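You operate a simulated robot arm through the tools that you are given. There is no shell and no other tool. Be economical: measure what you need, move in short steps, check, and stop when the job is done.

You run a simulated robot arm. Do the job below in one go: nothing can be reset, and whatever is moved stays where it is left.

JOB
Raise the blind, open the window and run the wall fan on LOW.
Fine: blind at UP, window at OPEN, its catch left at FREE.

It is judged by the outcome, as a careful person would: the job done as asked, and still so three seconds after it is handed in. It fails if anything else is knocked over, pushed out of place, dropped, spilled or broken.

ROBOT AND FRAMES
A 6-joint arm with a fingered hand on a trunk, on a base that drives. Base frame: it is fixed to the floor where the robot stands at the start and does not move with it; the origin is under the middle of the robot, x ahead of it, y to its left, z up. Readings come in cm, degrees, newtons and seconds.
With the tool pointing down near the work surface it reaches from about 16 to 82 cm from the robot's upright axis, wherever it stands. Its first joint turns from -166.0 to 166.0 degrees. Places, roughly: blind slide [100, 0, 110]; fan dial [60, -80, 110]; fan switch [70, -70, 110]; pumps switch [80, -50, 110]; slat lever [100, -20, 140]; wall fan [60, -80, 200]; window catch [100, -20, 120]; window slide [100, 0, 100]. Payload 4 kg.
The TCP is the grasp point between the finger pads, 2 cm short of the fingertips. In the tool frame z runs along the fingers and y along their closing line. Largest opening 14 cm; the body of the gripper starts 5.4 cm behind the TCP. The gripper is a hand of 3 fingers: y runs from the thumb to the fingers, the wrist lies at [0, 0, -21.5] in the tool frame.
Orientation is that of the tool frame in the base frame, as [roll, pitch, yaw] about the fixed x, y, z axes, in that order (R = Rz(yaw) Ry(pitch) Rx(roll)). With the fingers straight down and closing along the base's y, the tool's x points along the base's -x, its y along +y and its z along -z.

CONTROLS
- The arm moves only by the tool arm_command. Its argument "increments" is text: rows parted by semicolons, each of 6 numbers parted by spaces: the shift along the tool's x, y, z in cm, then the turn, a rotation vector about the tool's x, y, z in degrees. In form: x y z rx ry rz; .... A call has 1 to 20 rows; each row shifts and turns the commanded pose from where the row before left it, along the tool's axes as they then stand. Each row takes 0.2 s and may step no farther than 5 cm and 8.6 degrees from the row before; otherwise, the whole call is refused. Where a pose cannot be reached the arm comes as near as it can. A force on the tool above 70 N (or 10 N above the force at the start of the call, whichever is more), or a blocked arm, ends the call early, and 0.2 s more pass. In this call time passes only in rows, and 0.2 s behind the last. It gives the time, the measured TCP pose, the force on the tool (base axes), the opening and the grip force at its end, in the units of the frame above (readings bear some noise), with the torque about the TCP (base axes, N m) and any sound that the robot's microphone picked up.
- Cameras (640 x 400 px; columns grow to the right, rows downward): "scene" is now at [6.06, 14.73, 171.43]; the picture's right is [-0.43, -0.90, 0.00], its down [-0.40, 0.19, -0.89] and it looks along [0.81, -0.39, -0.45] (base axes); focal length 267 px, centre (320, 200). "wrist" rides on the gripper at [7.4, -4.3, -7.9] in the tool frame; the picture's right is [0.50, 0.87, 0.00], its down [-0.59, 0.34, -0.73] and it looks along [-0.64, 0.37, 0.68] (tool axes); focal length 275 px, centre (320, 200). There is no depth. A picture from a camera that has moved, and an enlarged one, comes with that camera's place and axes in the base frame and with its lens. The place of the scene camera against the robot may be out by one fixed shift of up to 1.8 cm in any direction.
- snapshot(camera): a new picture of that camera. The clock stands still meanwhile.
- lift_body(by): slides the trunk up (or, below 0, down) by that many cm; the arm and the scene camera ride with it, the base frame stays. It gives what a move gives, with no picture.
- roll_base(legs): drives the robot by 1 to 6 legs, each [ahead, left, turn to the left] in cm, cm and degrees, along the robot's own axes; the way and the turn of a leg run together, so that a leg with both is an arc; at most 150 cm and 180 degrees a leg. The arm and the cameras ride along, it lands a little off, and it stops where it bumps. It gives what a move gives.
- curl_fingers(finger1, finger2, thumb_bend): sets how far each is bent, from 0 (flat) to 1 (curled in); at 0.3 the hand is open as for a grip, at 0.7 the pads meet at the TCP. One left out holds its place. A second passes; each finger stops where it meets its share of the squeeze, and holds until it gets a number again. It is the only way to open and close the hand. It gives what a move gives, with no picture; readings hold the bend of each and the force on the fingers (four entries, about 0 where the hand has none), thumb and palm.
- aim_head(pan, tilt): turns the head with the scene camera to pan (to the left, within 120 degrees either way) and tilt (down, from -29 to 69), counted from straight ahead of the robot. It gives what a move gives.
- inspect(camera, box): a new picture of the part [left, top, right, bottom] of that camera's present view, enlarged. The clock stands still meanwhile.
- close_job(): hands the job in; it is judged then, once.

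Go step by step. Nothing tells you exact positions but the pictures and the camera data: compare them with the known pose of the tool, close in by small moves and look again before you grip or let go. The budget is 120 turns and 78 pictures, counting those below and the enlarged ones. Unless the task says otherwise, let go and move clear before handing in, and close with one line.

The tools are called after "Emit:" as a command line: name --argument value ..., lists and objects as JSON in quotes. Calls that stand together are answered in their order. arm_command: Moves the arm, as the interface text tells. Its arguments: {"type":"object","properties":{"increments":{"type":"string"}},"required":["increments"]} The other tools are called the same way: lift_body (by) slides the trunk up or down; curl_fingers (finger1, finger2, thumb_bend) moves the fingers one by one; roll_base (legs) drives the base; aim_head (pan, tilt) turns the head that bears the scene camera; snapshot (camera) takes a picture; inspect (camera, box) takes an enlarged picture of a part of a camera's view; close_job () hands the job in.

At the start:

```text
t: 0.0
tool_pos: [47.56, -6.22, 135.96]
tcp_rot: [180.0, -0.1, 180.0]
contact_force: [-0.1, 0.5, -0.1]
torque: [0.0, -0.03, 0.04]
gripper_width: 13.98
finger_force: 0.1
shape: jaw
bend: [0.3, 0.3, 0.3]
finger forces: [0.1, 0.1, 0.1, 0.0, 0.0, 0.0]
trunk travel left (down, up): [-27.5, 31.5]
robot x, y, heading: [0.12, 0.17, -0.3]
head pan, tilt: [-25.6, 26.6]
```

scene: 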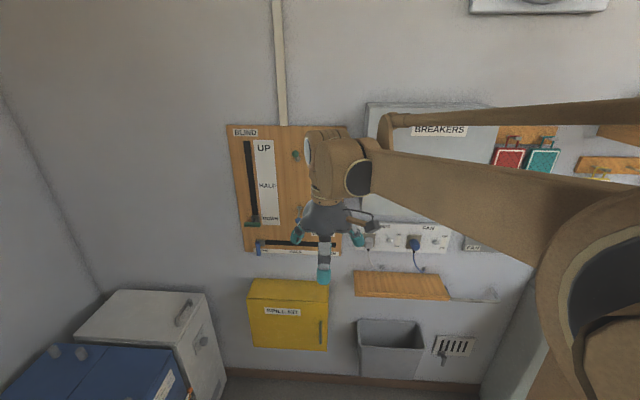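
wrist: 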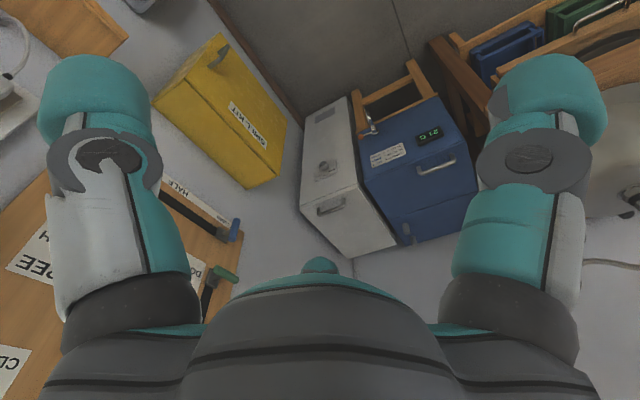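

I see a wooden panel on the far wall with the blind slide (vertical) and the window slide (horizontal), partly hidden by the arm. I'll zoom in on it first.

Emit:
inspect --camera "scene" --box '[220, 110, 380, 270]'

Emit:
inspect --camera "scene" --box '[350, 90, 640, 310]'

```text
2.50 times, centred on (300, 190) of scene
camera zoom: at [6.06, 14.73, 171.43], right [-0.43, -0.9, 0.0], down [-0.4, 0.19, -0.89], along [0.81, -0.39, -0.45], focal length 668 px, centre (370, 225)
```

zoom: 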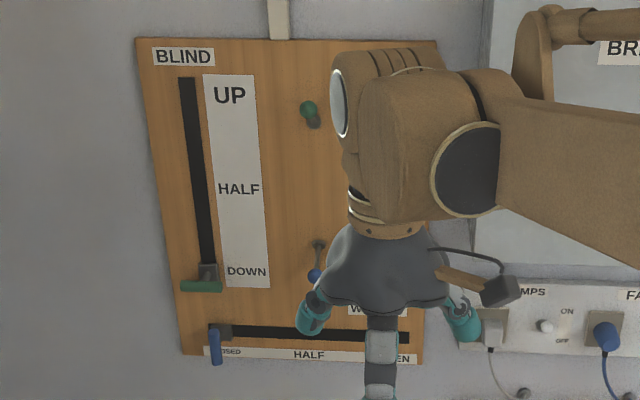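

```text
1.82 times, centred on (495, 200) of scene
camera zoom: at [6.06, 14.73, 171.43], right [-0.43, -0.9, 0.0], down [-0.4, 0.19, -0.89], along [0.81, -0.39, -0.45], focal length 486 px, centre (2, 200)
```

zoom: 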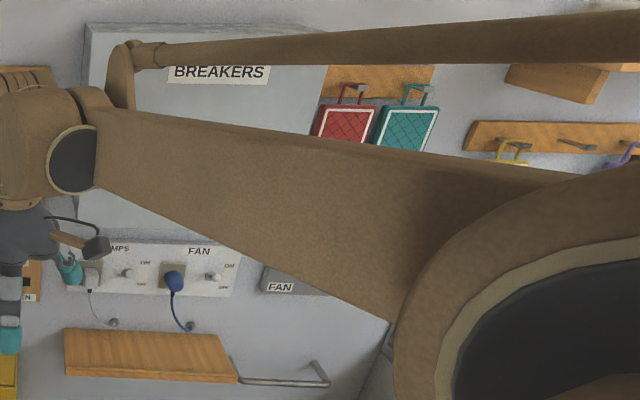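

The arm hides much of the controls. I'll turn the robot left, so the arm swings out of the way, and look back at the wall with the head.

Emit:
roll_base --legs '[[0, 0, 65]]'

Emit:
aim_head --pan -95 --tilt 25

Emit:
snapshot --camera "scene"

```text
t: 3.2
tool_pos: [25.75, 40.31, 136.03]
tcp_rot: [-180.0, -0.1, -115.1]
contact_force: [-0.7, -0.7, 0.1]
torque: [0.01, -0.03, -0.03]
gripper_width: 14.0
finger_force: 0.1
shape: jaw
bend: [0.3, 0.3, 0.3]
finger forces: [0.0, 0.0, 0.0, 0.1, 0.0, 0.0]
trunk travel left (down, up): [-27.5, 31.5]
robot x, y, heading: [-0.23, 0.16, 65.0]
head pan, tilt: [-25.6, 26.6]
```

```text
t: 4.7
tool_pos: [25.79, 40.28, 136.04]
tcp_rot: [179.9, 0.1, -115.1]
contact_force: [-0.5, 0.7, 0.2]
torque: [0.02, 0.01, 0.02]
gripper_width: 13.99
finger_force: 0.1
shape: jaw
bend: [0.3, 0.3, 0.3]
finger forces: [0.1, 0.0, 0.0, 0.1, 0.1, 0.1]
trunk travel left (down, up): [-27.5, 31.5]
robot x, y, heading: [-0.24, -0.05, 65.1]
head pan, tilt: [-95.0, 25.0]
```

```text
73 pictures are left
camera scene: at [-10.3, 1.36, 171.69], right [-0.5, -0.87, 0.0], down [-0.37, 0.21, -0.91], along [0.78, -0.45, -0.42], focal length 267 px, centre (320, 200)
```

scene: 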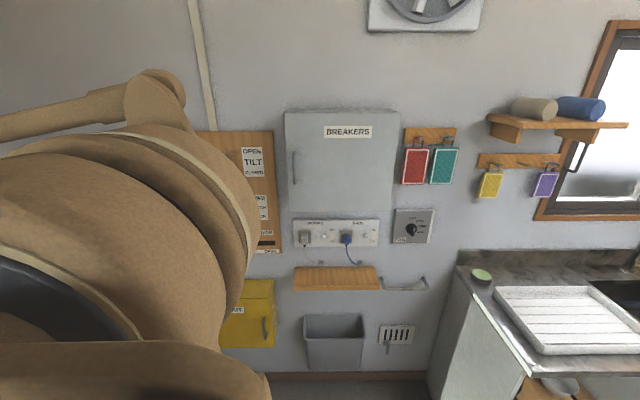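

The fan controls are visible now; the panel is still partly hidden. Zooming in on the fan controls.

Emit:
inspect --camera "scene" --box '[280, 200, 450, 300]'

Emit:
inspect --camera "scene" --box '[340, 0, 500, 100]'

Emit:
inspect --camera "scene" --box '[380, 190, 460, 250]'

```text
3.76 times, centred on (365, 250) of scene
camera zoom: at [-10.3, 1.36, 171.69], right [-0.5, -0.87, 0.0], down [-0.37, 0.21, -0.91], along [0.78, -0.45, -0.42], focal length 1006 px, centre (151, 12)
```

zoom: 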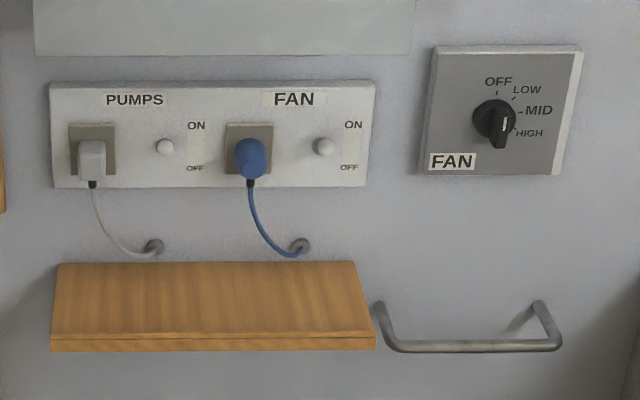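

```text
4.00 times, centred on (420, 50) of scene
camera zoom: at [-10.3, 1.36, 171.69], right [-0.5, -0.87, 0.0], down [-0.37, 0.21, -0.91], along [0.78, -0.45, -0.42], focal length 1069 px, centre (-80, 800)
```

zoom: 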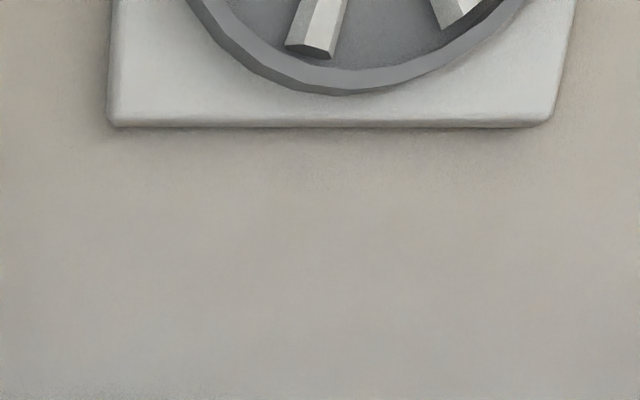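

```text
6.67 times, centred on (420, 220) of scene
camera zoom: at [-10.3, 1.36, 171.69], right [-0.5, -0.87, 0.0], down [-0.37, 0.21, -0.91], along [0.78, -0.45, -0.42], focal length 1781 px, centre (-347, 67)
```

zoom: 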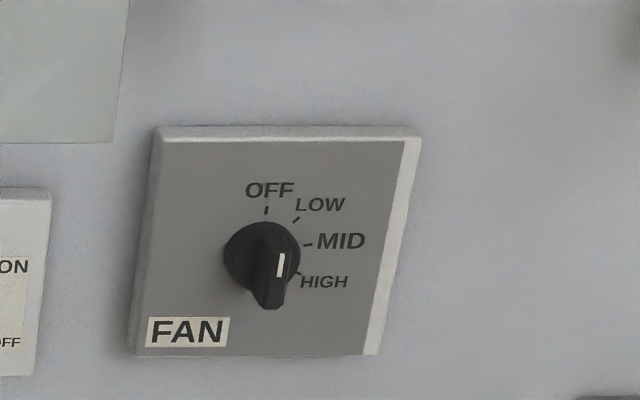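

The dial and switches need a closer look later. Now I'll swing the other way for a clear view of the blind/window panel.

Emit:
roll_base --legs '[[0, 0, -145]]'

Emit:
aim_head --pan 65 --tilt 25

Emit:
snapshot --camera "scene"

```text
t: 11.1
tool_pos: [0.99, -47.86, 135.99]
tcp_rot: [180.0, 0.1, 98.6]
contact_force: [-0.5, -0.3, 0.1]
torque: [0.01, 0.01, 0.01]
gripper_width: 14.0
finger_force: 0.1
shape: jaw
bend: [0.3, 0.3, 0.3]
finger forces: [0.0, 0.0, 0.0, 0.0, 0.1, 0.0]
trunk travel left (down, up): [-27.5, 31.5]
robot x, y, heading: [0.0, 0.22, -81.5]
head pan, tilt: [-95.0, 25.0]
```

```text
t: 13.5
tool_pos: [0.96, -47.76, 135.98]
tcp_rot: [-180.0, 0.1, 98.6]
contact_force: [-0.1, -0.4, -0.1]
torque: [-0.02, -0.02, -0.01]
gripper_width: 14.0
finger_force: 0.0
shape: jaw
bend: [0.3, 0.3, 0.3]
finger forces: [0.0, 0.0, 0.1, 0.1, 0.0, 0.0]
trunk travel left (down, up): [-27.5, 31.5]
robot x, y, heading: [-0.04, 0.3, -81.7]
head pan, tilt: [65.0, 25.0]
```

```text
69 pictures are left
camera scene: at [27.11, 1.82, 171.69], right [-0.28, -0.96, 0.0], down [-0.41, 0.12, -0.91], along [0.87, -0.26, -0.42], focal length 267 px, centre (320, 200)
```

scene: 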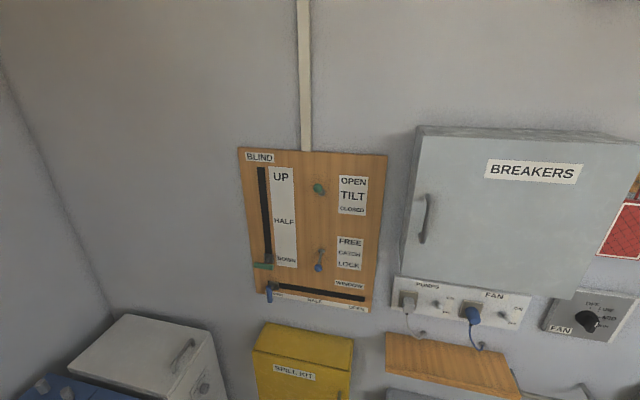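

Emit:
inspect --camera "scene" --box '[230, 140, 400, 320]'

Emit:
inspect --camera "scene" --box '[240, 230, 380, 317]'

Emit:
inspect --camera "scene" --box '[385, 275, 640, 350]'

```text
2.22 times, centred on (315, 230) of scene
camera zoom: at [27.11, 1.82, 171.69], right [-0.28, -0.96, 0.0], down [-0.41, 0.12, -0.91], along [0.87, -0.26, -0.42], focal length 594 px, centre (331, 133)
```

zoom: 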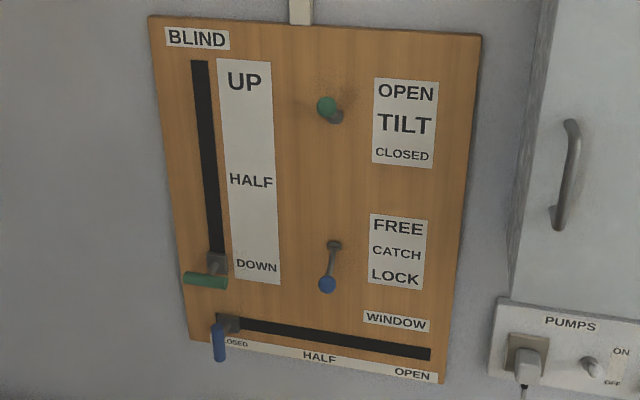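

```text
4.57 times, centred on (310, 274) of scene
camera zoom: at [27.11, 1.82, 171.69], right [-0.28, -0.96, 0.0], down [-0.41, 0.12, -0.91], along [0.87, -0.26, -0.42], focal length 1221 px, centre (366, -136)
```

zoom: 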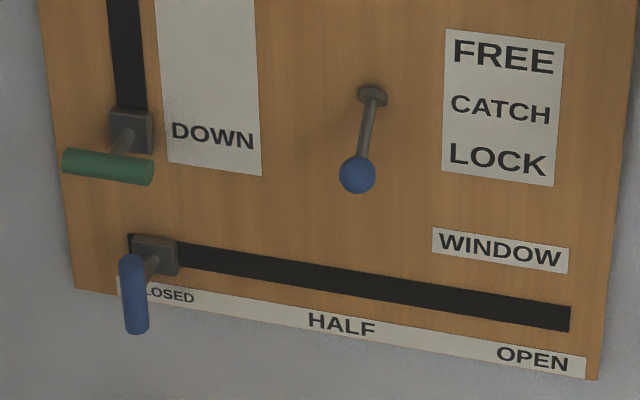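

```text
2.51 times, centred on (512, 312) of scene
camera zoom: at [27.11, 1.82, 171.69], right [-0.28, -0.96, 0.0], down [-0.41, 0.12, -0.91], along [0.87, -0.26, -0.42], focal length 670 px, centre (-163, -82)
```

zoom: 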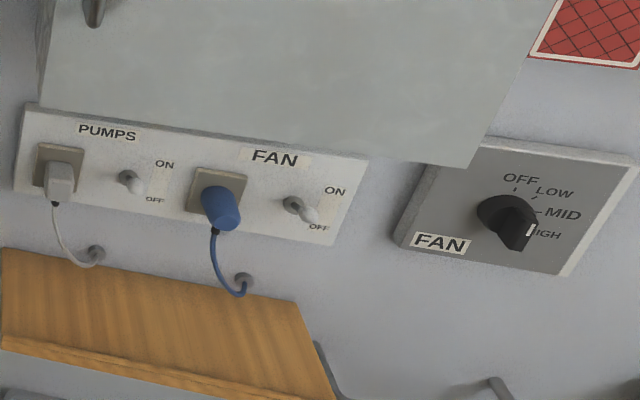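

Triangulating, I take the wall's normal as about (0.866, -0.5), at about 90 cm. In wall coordinates (depth d, right s, height z):
- Blind bar: d=86, s=-49, z=115.
- Window bar: s=-48, z=104.
- Catch ball: s=-31, z=118.
- Fan switch: s=23, z=109.
- Fan dial: s=43, z=112.

Next I'll check the floor space before driving closer.

Emit:
aim_head --pan 75 --tilt 55

Emit:
snapshot --camera "scene"

```text
t: 14.5
tool_pos: [1.0, -47.77, 136.08]
tcp_rot: [180.0, 0.0, 98.6]
contact_force: [-0.3, -0.4, 0.6]
torque: [0.0, -0.01, -0.02]
gripper_width: 14.0
finger_force: 0.0
shape: jaw
bend: [0.3, 0.3, 0.3]
finger forces: [0.1, 0.0, 0.0, 0.0, 0.0, 0.1]
trunk travel left (down, up): [-27.5, 31.5]
robot x, y, heading: [0.02, 0.09, -81.6]
head pan, tilt: [75.0, 55.0]
```

```text
65 pictures are left
camera scene: at [25.45, 3.63, 167.29], right [-0.11, -0.99, 0.0], down [-0.81, 0.09, -0.57], along [0.57, -0.07, -0.82], focal length 267 px, centre (320, 200)
```

scene: 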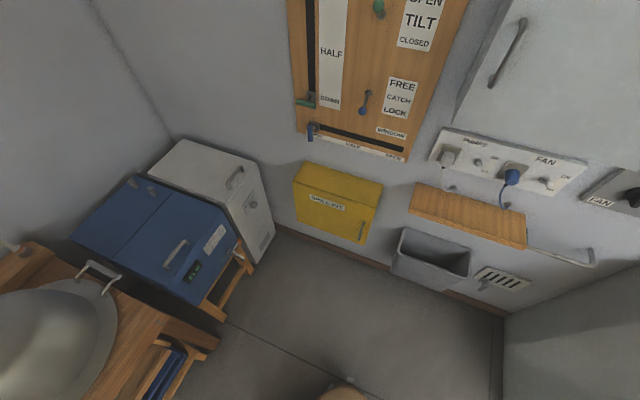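

The floor is clear toward the panel. I'll face the wall (heading -30°) and shift left and closer.

Emit:
roll_base --legs '[[0, 0, 51.6], [14, 30, 0]]'

Emit:
aim_head --pan -15 --tilt 35

```text
t: 19.0
tool_pos: [65.31, -10.08, 135.93]
tcp_rot: [-179.9, 0.0, 149.8]
contact_force: [-0.1, 0.7, 0.1]
torque: [0.0, 0.02, 0.01]
gripper_width: 14.0
finger_force: 0.0
shape: jaw
bend: [0.3, 0.3, 0.3]
finger forces: [0.0, 0.0, 0.0, 0.0, 0.0, 0.1]
trunk travel left (down, up): [-27.5, 31.5]
robot x, y, heading: [27.54, 19.16, -30.4]
head pan, tilt: [75.0, 55.0]
```

```text
t: 20.6
tool_pos: [65.13, -10.16, 135.95]
tcp_rot: [-180.0, 0.0, 149.8]
contact_force: [-0.2, -0.8, 0.5]
torque: [0.0, -0.02, 0.0]
gripper_width: 13.98
finger_force: 0.0
shape: jaw
bend: [0.3, 0.3, 0.3]
finger forces: [0.1, 0.0, 0.0, 0.0, 0.1, 0.0]
trunk travel left (down, up): [-27.5, 31.5]
robot x, y, heading: [27.6, 18.82, -30.4]
head pan, tilt: [-15.0, 35.0]
```

Now I'll reorient the hand to point at the wall with the wrist camera above it: first spin about the tool axis.

Emit:
arm_command --increments "0 0 0 0 0 8.5;0 0 0 0 0 8.5;0 0 0 0 0 8.5;0 0 0 0 0 8.5;0 0 0 0 0 8.5;0 0 0 0 0 8.5;0 0 0 0 0 8.5;0 0 0 0 0 8.5;0 0 0 0 0 8.5;0 0 0 0 0 8.5;0 0 0 0 0 8.5;0 0 0 0 0 8.5;0 0 0 0 0 8.5;0 0 0 0 0 8.5;0 0 0 0 0 8.5;0 0 0 0 0 8.5;0 0 0 0 0 8.5;0 0 0 0 0 8.5;0 0 0 0 0 8.5;0 0 0 0 0 8.5"

```text
t: 24.8
tool_pos: [65.14, -10.1, 136.04]
tcp_rot: [-180.0, 0.0, -20.3]
contact_force: [0.4, 0.1, 0.2]
torque: [0.0, 0.0, -0.02]
gripper_width: 14.0
finger_force: 0.1
shape: jaw
bend: [0.3, 0.3, 0.3]
finger forces: [0.0, 0.1, 0.0, 0.0, 0.1, 0.1]
trunk travel left (down, up): [-27.5, 31.5]
robot x, y, heading: [27.39, 19.29, -30.3]
head pan, tilt: [-15.0, 35.0]
```

Emit:
arm_command --increments "0 0 0 0 0 4.85;0 0 0 0 0 4.85;0 0 0 0 8.2 0;0 0 0 0 8.2 0;0 0 0 0 8.2 0;0 0 0 0 8.2 0;0 0 0 0 8.2 0;0 0 0 0 8.2 0;0 0 0 0 8.2 0;0 0 0 0 8.2 0;0 0 0 0 8.2 0;0 0 0 0 8.2 0;0 0 0 0 8 0"

Emit:
curl_fingers --finger1 0.7 --finger2 0.7 --thumb_bend 0.7

Emit:
snapshot --camera "wrist"

Emit:
snapshot --camera "scene"

```text
t: 27.6
tool_pos: [65.16, -10.24, 135.95]
tcp_rot: [141.6, -90.0, 8.3]
contact_force: [-0.3, 0.2, -0.4]
torque: [0.0, 0.02, 0.0]
gripper_width: 14.0
finger_force: 0.0
shape: jaw
bend: [0.3, 0.3, 0.3]
finger forces: [0.0, 0.0, 0.0, 0.1, 0.0, 0.0]
trunk travel left (down, up): [-27.5, 31.5]
robot x, y, heading: [27.53, 18.8, -30.1]
head pan, tilt: [-15.0, 35.0]
```

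```text
t: 28.6
tool_pos: [65.13, -10.19, 136.1]
tcp_rot: [-125.0, -89.9, -84.7]
contact_force: [0.5, 0.5, 0.5]
torque: [0.01, 0.01, -0.02]
gripper_width: 0.41
finger_force: 0.1
shape: fingers
bend: [0.69, 0.69, 0.7]
finger forces: [0.1, 0.0, 0.1, 0.0, 0.0, 0.0]
trunk travel left (down, up): [-27.5, 31.5]
robot x, y, heading: [27.1, 19.07, -30.4]
head pan, tilt: [-15.0, 35.0]
```

```text
64 pictures are left
camera wrist: at [60.28, -2.43, 143.3], right [-0.43, -0.75, 0.5], down [-0.81, 0.07, -0.59], along [0.41, -0.66, -0.64], focal length 275 px, centre (320, 200)
```

wrist: 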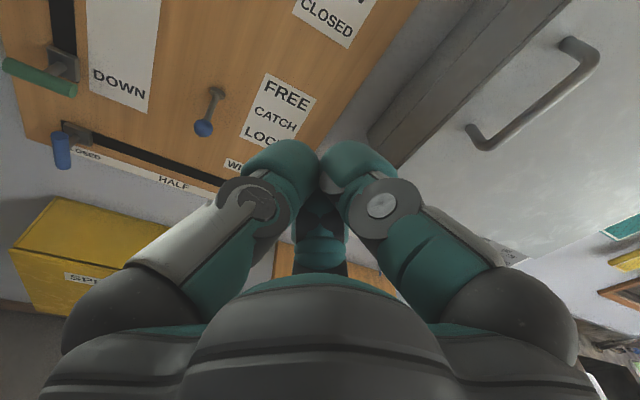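

```text
63 pictures are left
camera scene: at [41.04, 29.9, 170.11], right [-0.71, -0.7, 0.0], down [-0.4, 0.41, -0.82], along [0.58, -0.58, -0.57], focal length 267 px, centre (320, 200)
```

scene: 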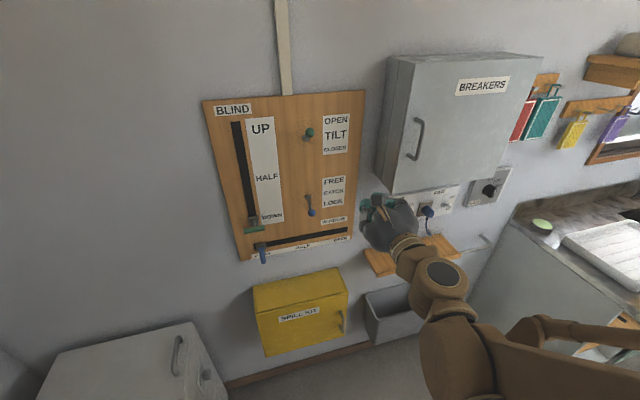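

The hand now points at the wall with the fingers closed as a probe. I'll go below the catch ball (s≈-31, z≈117), stopping short to check.

Emit:
arm_command --increments "-4.8 -1.5 0 0 0 0;-4.8 -1.5 0 0 0 0;-4.8 -1.5 0 0 0 0;-4.8 -1.5 0 0 0 0;-4.8 -1.5 0 0 0 0;0 0 4.6 0 0 0;0 0 4.6 0 0 0;0 0 4.6 0 0 0"

Emit:
snapshot --camera "wrist"

Emit:
inspect --camera "scene" --box '[200, 90, 460, 270]'

```text
refused: row 1 steps farther than a row can; nothing moved
```

```text
62 pictures are left
camera wrist: at [60.28, -2.43, 143.3], right [-0.43, -0.75, 0.5], down [-0.81, 0.07, -0.59], along [0.41, -0.66, -0.64], focal length 275 px, centre (320, 200)
```

wrist: 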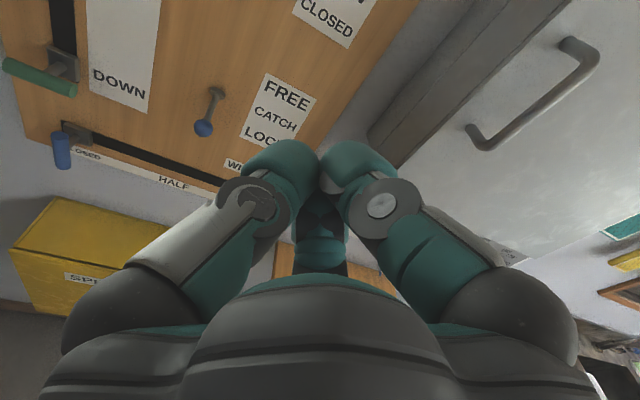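

```text
2.22 times, centred on (330, 180) of scene
camera zoom: at [41.04, 29.9, 170.11], right [-0.71, -0.7, 0.0], down [-0.4, 0.41, -0.82], along [0.58, -0.58, -0.57], focal length 594 px, centre (298, 244)
```

zoom: 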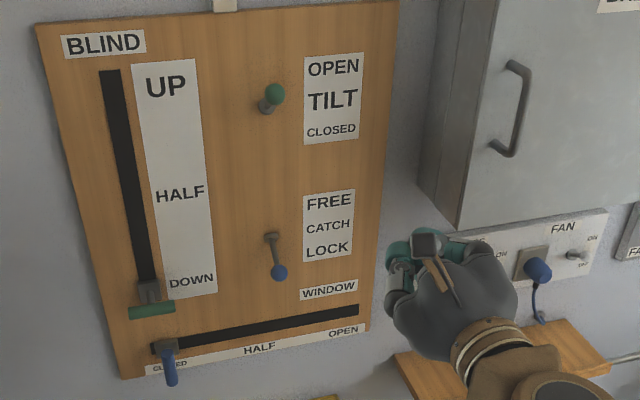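

Row step too long (norm over 5 cm); I'll retry with smaller rows.

Emit:
arm_command --increments "-4 -1.25 0 0 0 0;-4 -1.25 0 0 0 0;-4 -1.25 0 0 0 0;-4 -1.25 0 0 0 0;-4 -1.25 0 0 0 0;-4 -1.25 0 0 0 0;0 0 4.6 0 0 0;0 0 4.6 0 0 0;0 0 4.6 0 0 0"

Emit:
snapshot --camera "wrist"

Emit:
inspect --camera "scene" --box '[200, 90, 460, 270]'

```text
t: 30.6
tool_pos: [83.2, -13.18, 130.29]
tcp_rot: [177.8, -89.9, -27.6]
contact_force: [-0.4, 0.1, 1.0]
torque: [0.01, -0.01, -0.02]
gripper_width: 0.4
finger_force: 0.1
shape: fingers
bend: [0.69, 0.69, 0.7]
finger forces: [0.0, 0.0, 0.0, 0.1, 0.1, 0.0]
out of reach, approached as far as the arm can: row 2, 3, 4, 5, 6
trunk travel left (down, up): [-27.5, 31.5]
robot x, y, heading: [27.34, 19.08, -30.3]
head pan, tilt: [-15.0, 35.0]
```

```text
60 pictures are left
camera wrist: at [78.32, -5.39, 137.48], right [-0.43, -0.75, 0.5], down [-0.81, 0.07, -0.59], along [0.4, -0.66, -0.64], focal length 275 px, centre (320, 200)
```

wrist: 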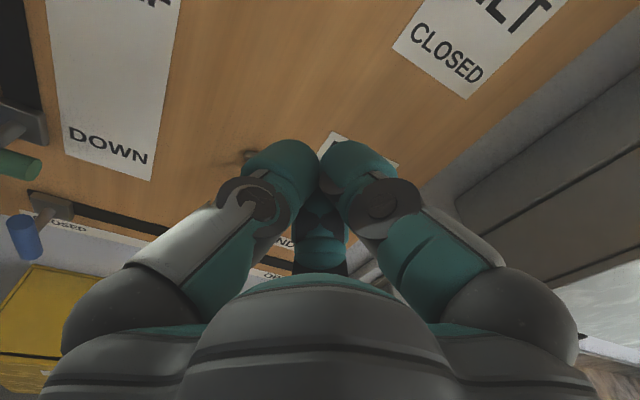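

```text
2.22 times, centred on (330, 180) of scene
camera zoom: at [41.25, 29.78, 170.1], right [-0.71, -0.7, 0.0], down [-0.41, 0.41, -0.82], along [0.58, -0.58, -0.57], focal length 594 px, centre (298, 244)
```

zoom: 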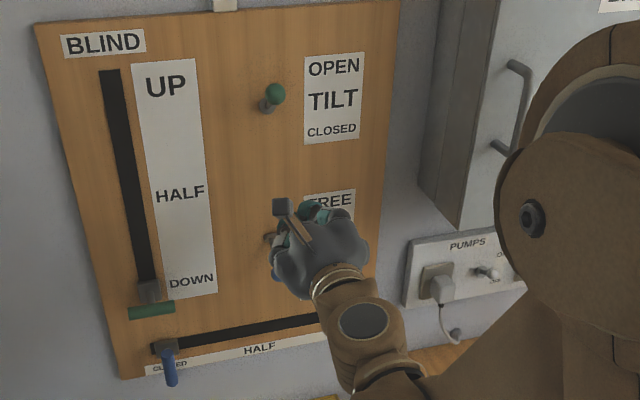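

The arm can't get this low while pointing horizontally, so I'll back off and lower the trunk.

Emit:
arm_command --increments "0 0 -4.5 0 0 0;0 0 -4.5 0 0 0"

Emit:
lift_body --by -20

```text
t: 31.2
tool_pos: [75.1, -8.29, 130.43]
tcp_rot: [16.1, -89.8, 134.0]
contact_force: [0.0, 0.9, 0.9]
torque: [-0.01, -0.06, 0.04]
gripper_width: 0.43
finger_force: 0.1
shape: fingers
bend: [0.69, 0.69, 0.7]
finger forces: [0.0, 0.0, 0.0, 0.0, 0.0, 0.1]
trunk travel left (down, up): [-27.5, 31.5]
robot x, y, heading: [27.23, 19.31, -30.3]
head pan, tilt: [-15.0, 35.0]
```

```text
t: 33.4
tool_pos: [75.28, -8.59, 110.38]
tcp_rot: [26.4, -90.0, 123.6]
contact_force: [0.7, -0.3, -0.2]
torque: [0.0, -0.02, 0.0]
gripper_width: 0.44
finger_force: 0.1
shape: fingers
bend: [0.69, 0.69, 0.7]
finger forces: [0.1, 0.0, 0.0, 0.0, 0.1, 0.1]
trunk travel left (down, up): [-7.5, 51.5]
robot x, y, heading: [27.21, 19.11, -30.1]
head pan, tilt: [-15.0, 35.0]
```

Emit:
snapshot --camera "wrist"

Emit:
snapshot --camera "scene"

```text
58 pictures are left
camera wrist: at [70.37, -0.81, 117.55], right [-0.43, -0.75, 0.5], down [-0.81, 0.07, -0.59], along [0.41, -0.66, -0.64], focal length 275 px, centre (320, 200)
```

wrist: 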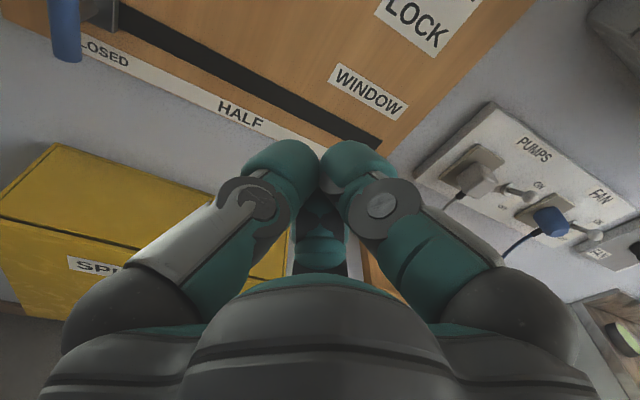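

```text
57 pictures are left
camera scene: at [41.05, 29.89, 150.12], right [-0.71, -0.7, 0.0], down [-0.4, 0.41, -0.82], along [0.58, -0.58, -0.57], focal length 267 px, centre (320, 200)
```

scene: 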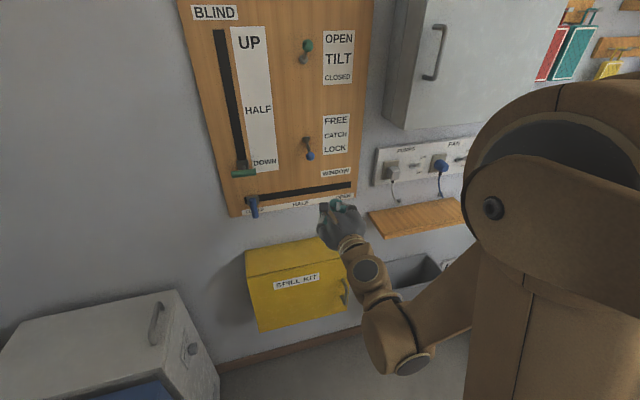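

Emit:
arm_command --increments "0 -1 4 0 0 0;0 0 4 0 0 0;0 0 4 0 0 0;0 0 3 0 0 0"

Emit:
inspect --camera "scene" --box '[240, 110, 400, 230]'

```text
t: 34.4
tool_pos: [88.84, -15.03, 110.29]
tcp_rot: [-109.0, -90.0, -100.7]
contact_force: [0.0, -0.1, 0.5]
torque: [-0.03, 0.01, 0.0]
gripper_width: 0.43
finger_force: 0.0
shape: fingers
bend: [0.69, 0.69, 0.7]
finger forces: [0.0, 0.0, 0.0, 0.1, 0.1, 0.0]
trunk travel left (down, up): [-7.5, 51.5]
robot x, y, heading: [27.68, 18.95, -30.2]
head pan, tilt: [-15.0, 35.0]
```

```text
3.33 times, centred on (320, 170) of scene
camera zoom: at [41.11, 29.87, 150.11], right [-0.71, -0.7, 0.0], down [-0.4, 0.41, -0.82], along [0.58, -0.58, -0.57], focal length 890 px, centre (320, 300)
```

zoom: 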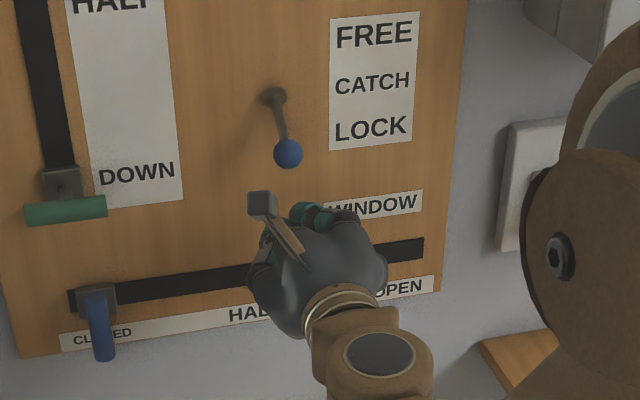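

The probe sits under the ball. Pushing it up in small steps.

Emit:
arm_command --increments "1.5 0 0 0 0 0;1.5 0 0 0 0 0;1.5 0 0 0 0 0;1.5 0 0 0 0 0;1.5 0 0 0 0 0"

Emit:
inspect --camera "scene" --box '[240, 90, 400, 210]'

```text
t: 35.6
tool_pos: [88.81, -15.01, 117.71]
tcp_rot: [-157.4, -89.9, -52.3]
contact_force: [0.5, -0.7, -0.8]
torque: [-0.02, 0.02, -0.02]
gripper_width: 0.41
finger_force: 0.1
shape: fingers
bend: [0.71, 0.69, 0.7]
finger forces: [0.0, 0.0, 0.0, 0.1, 0.0, 0.0]
trunk travel left (down, up): [-7.5, 51.5]
robot x, y, heading: [27.53, 18.93, -30.3]
head pan, tilt: [-15.0, 35.0]
```

```text
3.33 times, centred on (320, 150) of scene
camera zoom: at [41.05, 29.9, 150.11], right [-0.71, -0.7, 0.0], down [-0.4, 0.41, -0.82], along [0.58, -0.58, -0.57], focal length 890 px, centre (320, 367)
```

zoom: 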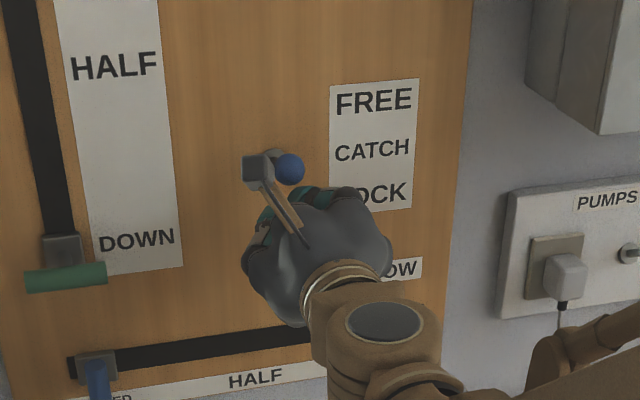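

Emit:
arm_command --increments "1.5 0 0 0 0 0;1.5 0 0 0 0 0;1.5 0 0 0 0 0"

Emit:
inspect --camera "scene" --box '[240, 90, 400, 210]'

```text
t: 36.4
tool_pos: [88.45, -14.98, 122.41]
tcp_rot: [-6.0, -89.9, 156.1]
contact_force: [-14.1, 4.3, -5.7]
torque: [0.04, -0.04, -0.04]
gripper_width: 0.18
finger_force: 11.5
shape: fingers
bend: [0.72, 0.68, 0.69]
finger forces: [23.4, 0.0, 0.1, 0.1, 0.1, 0.1]
trunk travel left (down, up): [-7.5, 51.5]
robot x, y, heading: [27.27, 19.32, -30.0]
head pan, tilt: [-15.0, 35.0]
```

```text
3.33 times, centred on (320, 150) of scene
camera zoom: at [40.83, 29.96, 150.12], right [-0.71, -0.7, 0.0], down [-0.4, 0.41, -0.82], along [0.58, -0.58, -0.57], focal length 890 px, centre (320, 367)
```

zoom: 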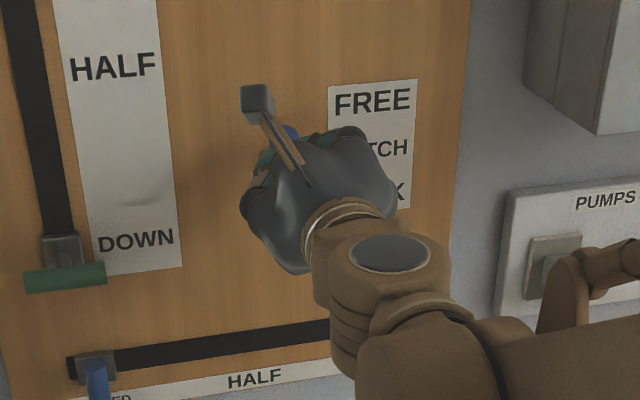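

The ball seems near its upper position; I'll drop away and check.

Emit:
arm_command --increments "-2 0 -2 0 0 0;-3 0 -4 0 0 0;-3 0 -3 0 0 0"

Emit:
inspect --camera "scene" --box '[240, 90, 400, 210]'

```text
t: 37.2
tool_pos: [80.97, -10.75, 114.31]
tcp_rot: [-166.5, -90.0, -43.2]
contact_force: [0.3, -0.4, 0.3]
torque: [0.02, 0.03, 0.0]
gripper_width: 0.34
finger_force: 0.1
shape: fingers
bend: [0.71, 0.69, 0.69]
finger forces: [0.0, 0.1, 0.1, 0.0, 0.1, 0.0]
trunk travel left (down, up): [-7.5, 51.5]
robot x, y, heading: [27.29, 19.02, -30.3]
head pan, tilt: [-15.0, 35.0]
```

```text
3.33 times, centred on (320, 150) of scene
camera zoom: at [41.06, 29.89, 150.11], right [-0.71, -0.7, 0.0], down [-0.4, 0.41, -0.82], along [0.58, -0.58, -0.57], focal length 890 px, centre (320, 367)
```

zoom: 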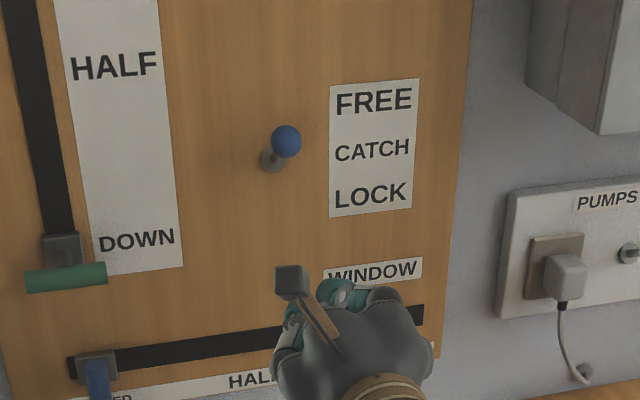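

The catch is at FREE. Next is the blind: I'll move under the green bar (s≈-50, z≈110), standing off at first.

Emit:
arm_command --increments "-1 -4.6 0 0 0 0;-1 -4.6 0 0 0 0;-1 -4.6 0 0 0 0;-1 -4.6 0 0 0 0;0 0 3 0 0 0"

Emit:
aim_head --pan 8 --tilt 35

Emit:
snapshot --camera "wrist"

Emit:
snapshot --camera "scene"

```text
t: 38.4
tool_pos: [92.77, 3.75, 110.21]
tcp_rot: [76.3, -90.0, 73.6]
contact_force: [0.3, 0.2, 0.0]
torque: [0.01, 0.02, -0.02]
gripper_width: 0.38
finger_force: 0.0
shape: fingers
bend: [0.71, 0.69, 0.69]
finger forces: [0.0, 0.0, 0.0, 0.1, 0.0, 0.0]
trunk travel left (down, up): [-7.5, 51.5]
robot x, y, heading: [27.74, 18.76, -30.1]
head pan, tilt: [-15.0, 35.0]
```

```text
t: 39.3
tool_pos: [92.75, 3.83, 110.27]
tcp_rot: [37.2, -89.9, 112.9]
contact_force: [-0.3, -0.4, -0.1]
torque: [0.0, -0.01, 0.01]
gripper_width: 0.34
finger_force: 0.1
shape: fingers
bend: [0.71, 0.69, 0.69]
finger forces: [0.0, 0.1, 0.0, 0.0, 0.0, 0.2]
trunk travel left (down, up): [-7.5, 51.5]
robot x, y, heading: [27.41, 19.23, -30.2]
head pan, tilt: [8.0, 35.0]
```

```text
52 pictures are left
camera wrist: at [87.87, 11.47, 117.55], right [-0.43, -0.75, 0.5], down [-0.81, 0.07, -0.59], along [0.41, -0.66, -0.64], focal length 275 px, centre (320, 200)
```

wrist: 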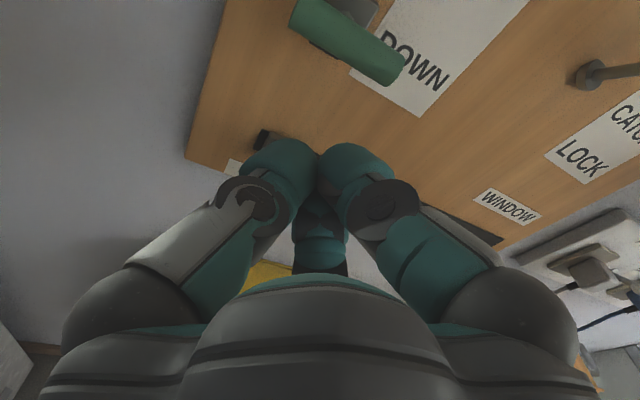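

```text
51 pictures are left
camera scene: at [43.01, 32.81, 150.11], right [-0.38, -0.93, 0.0], down [-0.53, 0.22, -0.82], along [0.76, -0.31, -0.57], focal length 267 px, centre (320, 200)
```

scene: 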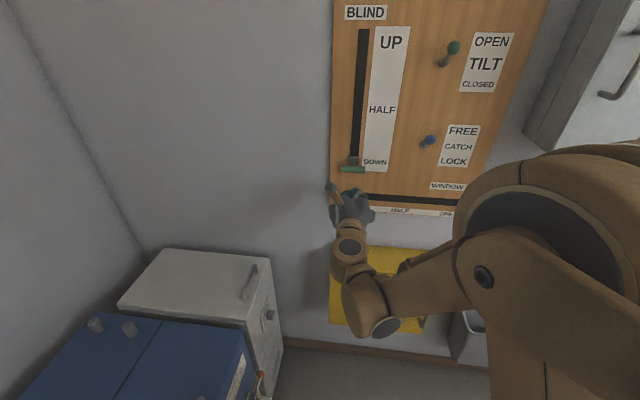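

Aligned under the green bar. I'll advance, then push up.

Emit:
arm_command --increments "0 0 2 0 0 0;0 0 2 0 0 0;0 0 2 0 0 0;0 0 1 0 0 0"

Emit:
inspect --camera "scene" --box '[300, 130, 420, 240]'

Emit:
snapshot --camera "wrist"

```text
t: 40.3
tool_pos: [98.91, 0.42, 110.29]
tcp_rot: [-130.2, -89.9, -79.6]
contact_force: [0.6, 0.3, -0.7]
torque: [-0.01, -0.04, -0.01]
gripper_width: 0.39
finger_force: 0.0
shape: fingers
bend: [0.71, 0.69, 0.69]
finger forces: [0.0, 0.0, 0.0, 0.1, 0.0, 0.0]
trunk travel left (down, up): [-7.5, 51.5]
robot x, y, heading: [27.11, 19.02, -30.1]
head pan, tilt: [8.0, 35.0]
```

```text
3.64 times, centred on (360, 185) of scene
camera zoom: at [43.03, 32.81, 150.11], right [-0.38, -0.93, 0.0], down [-0.53, 0.22, -0.82], along [0.76, -0.31, -0.57], focal length 971 px, centre (174, 254)
```

zoom: 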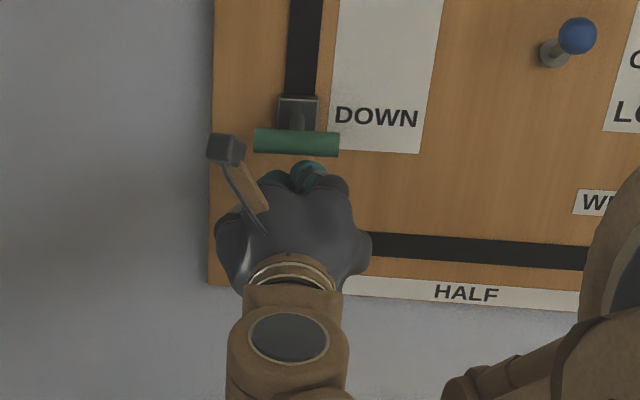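

```text
49 pictures are left
camera wrist: at [93.99, 8.02, 117.55], right [-0.43, -0.75, 0.5], down [-0.81, 0.07, -0.59], along [0.41, -0.66, -0.64], focal length 275 px, centre (320, 200)
```

wrist: 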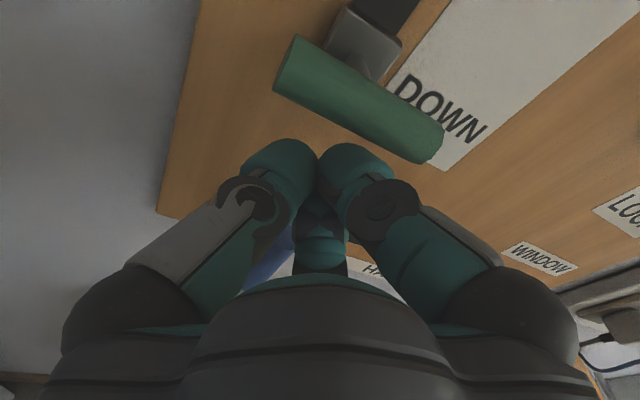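

Good contact geometry under the bar. Pushing up.

Emit:
arm_command --increments "1.5 0 0 0 0 0;1.5 0 0 0 0 0;2 0 0 0 0 0;2 0 0 0 0 0;2 0 0 0 0 0"

Emit:
inspect --camera "scene" --box '[280, 60, 440, 240]'

```text
t: 41.5
tool_pos: [98.86, 0.38, 119.24]
tcp_rot: [-133.2, -90.0, -76.7]
contact_force: [-0.9, 1.3, -1.8]
torque: [-0.04, 0.02, -0.03]
gripper_width: 0.3
finger_force: 0.0
shape: fingers
bend: [0.71, 0.69, 0.69]
finger forces: [0.0, 0.0, 0.0, 0.0, 0.0, 0.0]
trunk travel left (down, up): [-7.5, 51.5]
robot x, y, heading: [26.84, 19.23, -30.3]
head pan, tilt: [8.0, 35.0]
```

```text
2.22 times, centred on (360, 150) of scene
camera zoom: at [43.02, 32.82, 150.11], right [-0.38, -0.93, 0.0], down [-0.53, 0.22, -0.82], along [0.76, -0.31, -0.57], focal length 594 px, centre (231, 311)
```

zoom: 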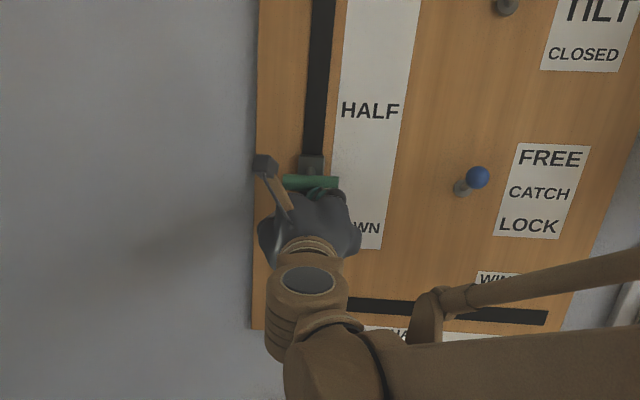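

The slide is moving with the hand. I'll carry on upward.

Emit:
arm_command --increments "2.5 0 0 0 0 0;2.5 0 0 0 0 0;2.5 0 0 0 0 0;2.5 0 0 0 0 0;2.5 0 0 0 0 0;2.5 0 0 0 0 0;2.5 0 0 0 0 0"

Emit:
aim_head --pan 8 --tilt 15

Emit:
snapshot --camera "scene"

```text
t: 43.1
tool_pos: [98.85, 0.39, 136.8]
tcp_rot: [46.7, -89.9, 103.3]
contact_force: [-1.4, 0.6, -0.5]
torque: [0.0, 0.04, -0.03]
gripper_width: 0.3
finger_force: 0.1
shape: fingers
bend: [0.71, 0.68, 0.69]
finger forces: [0.0, 0.0, 0.0, 0.1, 0.0, 0.0]
trunk travel left (down, up): [-7.5, 51.5]
robot x, y, heading: [27.48, 19.11, -30.3]
head pan, tilt: [8.0, 35.0]
```

```text
t: 43.9
tool_pos: [98.76, 0.45, 136.68]
tcp_rot: [37.9, -89.9, 112.3]
contact_force: [-0.2, 0.2, -1.0]
torque: [0.01, -0.01, -0.02]
gripper_width: 0.36
finger_force: 0.0
shape: fingers
bend: [0.71, 0.69, 0.69]
finger forces: [0.0, 0.0, 0.0, 0.0, 0.0, 0.0]
trunk travel left (down, up): [-7.5, 51.5]
robot x, y, heading: [27.31, 19.27, -30.3]
head pan, tilt: [8.0, 15.0]
```

```text
47 pictures are left
camera scene: at [43.51, 32.62, 153.3], right [-0.38, -0.93, 0.0], down [-0.24, 0.1, -0.97], along [0.89, -0.36, -0.26], focal length 267 px, centre (320, 200)
```

scene: 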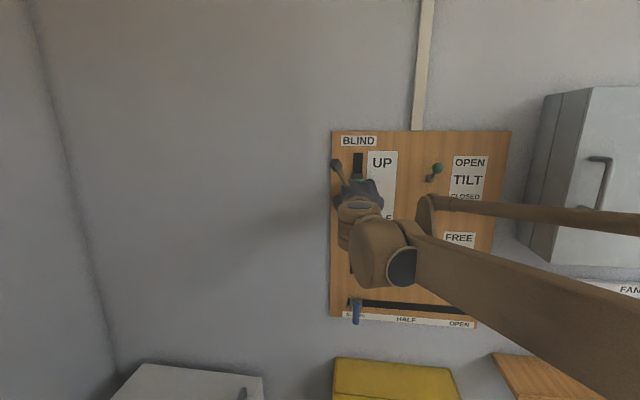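

Emit:
arm_command --increments "1.5 0 0 0 0 0;1.5 0 0 0 0 0;1 0 0 0 0 0"

Emit:
inspect --camera "scene" --box '[310, 120, 440, 220]'

```text
t: 44.7
tool_pos: [98.76, 0.39, 140.82]
tcp_rot: [37.7, -90.0, 112.4]
contact_force: [0.0, 1.0, -0.2]
torque: [0.0, -0.04, 0.03]
gripper_width: 0.38
finger_force: 0.0
shape: fingers
bend: [0.71, 0.69, 0.69]
finger forces: [0.1, 0.0, 0.1, 0.0, 0.0, 0.0]
trunk travel left (down, up): [-7.5, 51.5]
robot x, y, heading: [27.14, 19.36, -30.1]
head pan, tilt: [8.0, 15.0]
```

```text
4.00 times, centred on (375, 170) of scene
camera zoom: at [43.5, 32.61, 153.31], right [-0.38, -0.93, 0.0], down [-0.24, 0.1, -0.97], along [0.89, -0.36, -0.26], focal length 1069 px, centre (100, 320)
```

zoom: 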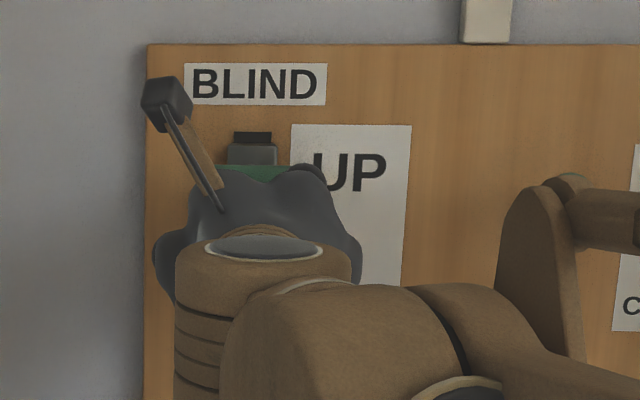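

About 0.8 cm of track is still visible. I'll nudge in small steps.

Emit:
arm_command --increments "0.4 0 0 0 0 0;0.4 0 0 0 0 0"

Emit:
inspect --camera "scene" --box '[340, 135, 400, 175]'

```text
t: 45.3
tool_pos: [98.84, 0.28, 141.52]
tcp_rot: [-116.6, -89.9, -93.3]
contact_force: [-2.4, -1.0, -6.7]
torque: [0.08, -0.02, -0.03]
gripper_width: 0.3
finger_force: 6.5
shape: fingers
bend: [0.71, 0.69, 0.69]
finger forces: [12.4, 0.1, 0.0, 0.1, 0.0, 0.1]
trunk travel left (down, up): [-7.5, 51.5]
robot x, y, heading: [27.19, 19.02, -30.3]
head pan, tilt: [8.0, 15.0]
```

```text
10.00 times, centred on (370, 155) of scene
camera zoom: at [43.54, 32.57, 153.3], right [-0.38, -0.93, 0.0], down [-0.24, 0.1, -0.97], along [0.89, -0.36, -0.26], focal length 2671 px, centre (-180, 650)
```

zoom: 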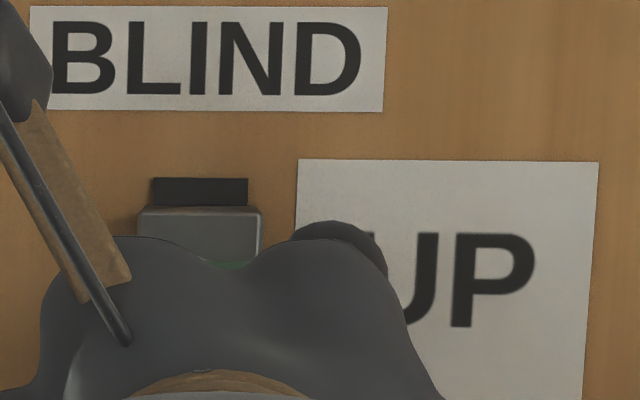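

Emit:
arm_command --increments "0.4 0 0 0 0 0"

Emit:
inspect --camera "scene" --box '[340, 135, 400, 175]'

```text
t: 45.7
tool_pos: [98.83, 0.21, 141.82]
tcp_rot: [-141.6, -89.9, -68.4]
contact_force: [-5.5, -3.7, -20.8]
torque: [0.21, 0.13, -0.09]
gripper_width: 0.16
finger_force: 15.3
shape: fingers
bend: [0.72, 0.68, 0.69]
finger forces: [30.5, 0.1, 0.0, 0.0, 0.1, 0.0]
trunk travel left (down, up): [-7.5, 51.5]
robot x, y, heading: [27.03, 18.84, -30.1]
head pan, tilt: [8.0, 15.0]
```

```text
10.00 times, centred on (370, 155) of scene
camera zoom: at [43.63, 32.46, 153.29], right [-0.38, -0.93, 0.0], down [-0.24, 0.1, -0.97], along [0.89, -0.36, -0.26], focal length 2671 px, centre (-180, 650)
```

zoom: 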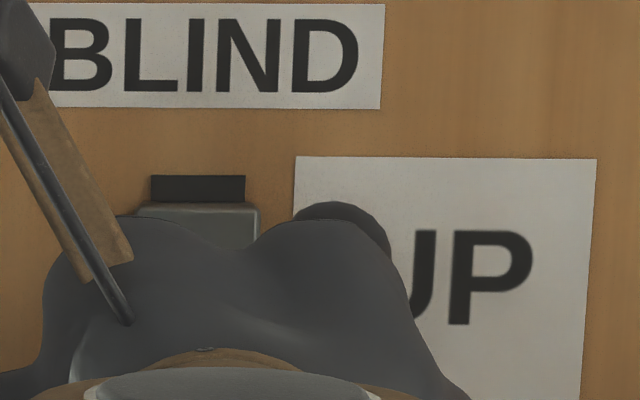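

The slide is at its stop (force rising, no more motion), so the blind is UP. I'll back off and go to the left of the blue window bar.

Emit:
arm_command --increments "-1 0 -1 0 0 0;0 0 -4 0 0 0;0 0 -5 0 0 0;-4 -1 0 0 0 0;-4 -1 0 0 0 0;-4 -1 0 0 0 0;-4 -1 0 0 0 0;-4 -0.5 0 0 0 0;-4 0 0 0 0 0;-4 0 0 0 0 0"

Emit:
lift_body --by -7.4

Emit:
aim_head --pan 5 --tilt 25

Emit:
snapshot --camera "scene"

Emit:
snapshot --camera "wrist"

```text
t: 47.9
tool_pos: [92.5, 9.3, 112.87]
tcp_rot: [-101.6, -89.9, -108.3]
contact_force: [-0.3, -0.2, 0.4]
torque: [0.02, 0.01, -0.01]
gripper_width: 0.39
finger_force: 0.1
shape: fingers
bend: [0.71, 0.69, 0.69]
finger forces: [0.0, 0.1, 0.1, 0.1, 0.1, 0.0]
trunk travel left (down, up): [-7.5, 51.5]
robot x, y, heading: [27.08, 18.71, -30.4]
head pan, tilt: [8.0, 15.0]
```

```text
t: 49.0
tool_pos: [92.48, 9.13, 105.57]
tcp_rot: [-153.9, -90.0, -55.8]
contact_force: [-0.1, -0.6, -0.7]
torque: [0.04, 0.0, -0.03]
gripper_width: 0.37
finger_force: 0.0
shape: fingers
bend: [0.71, 0.69, 0.69]
finger forces: [0.0, 0.0, 0.0, 0.0, 0.0, 0.0]
trunk travel left (down, up): [-0.1, 58.9]
robot x, y, heading: [27.43, 18.87, -30.1]
head pan, tilt: [8.0, 15.0]
```

```text
t: 49.8
tool_pos: [92.47, 9.24, 105.62]
tcp_rot: [36.3, -90.0, 113.7]
contact_force: [0.5, 0.4, 0.2]
torque: [0.01, -0.03, 0.01]
gripper_width: 0.37
finger_force: 0.0
shape: fingers
bend: [0.71, 0.69, 0.69]
finger forces: [0.0, 0.0, 0.0, 0.0, 0.0, 0.0]
trunk travel left (down, up): [-0.1, 58.9]
robot x, y, heading: [26.93, 18.89, -30.3]
head pan, tilt: [5.0, 25.0]
```

```text
43 pictures are left
camera scene: at [43.2, 32.23, 144.29], right [-0.43, -0.91, 0.0], down [-0.38, 0.18, -0.91], along [0.82, -0.39, -0.42], focal length 267 px, centre (320, 200)
```

scene: 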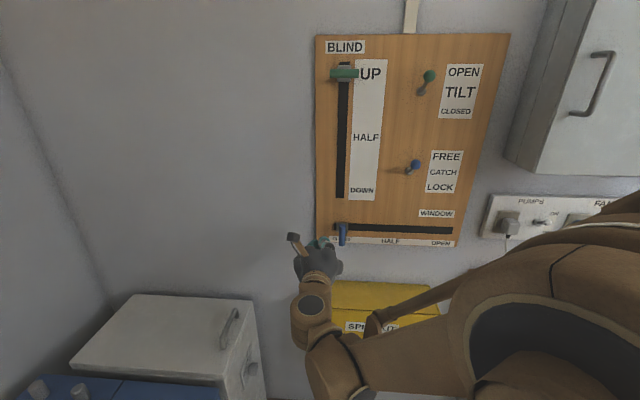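

```text
42 pictures are left
camera wrist: at [87.54, 16.96, 112.86], right [-0.43, -0.75, 0.5], down [-0.81, 0.07, -0.59], along [0.41, -0.66, -0.64], focal length 275 px, centre (320, 200)
```

wrist: 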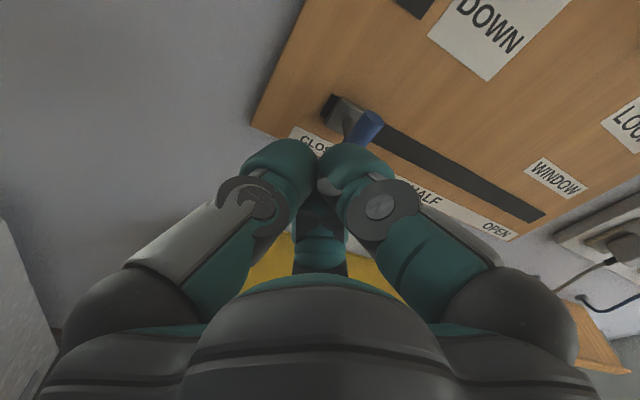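

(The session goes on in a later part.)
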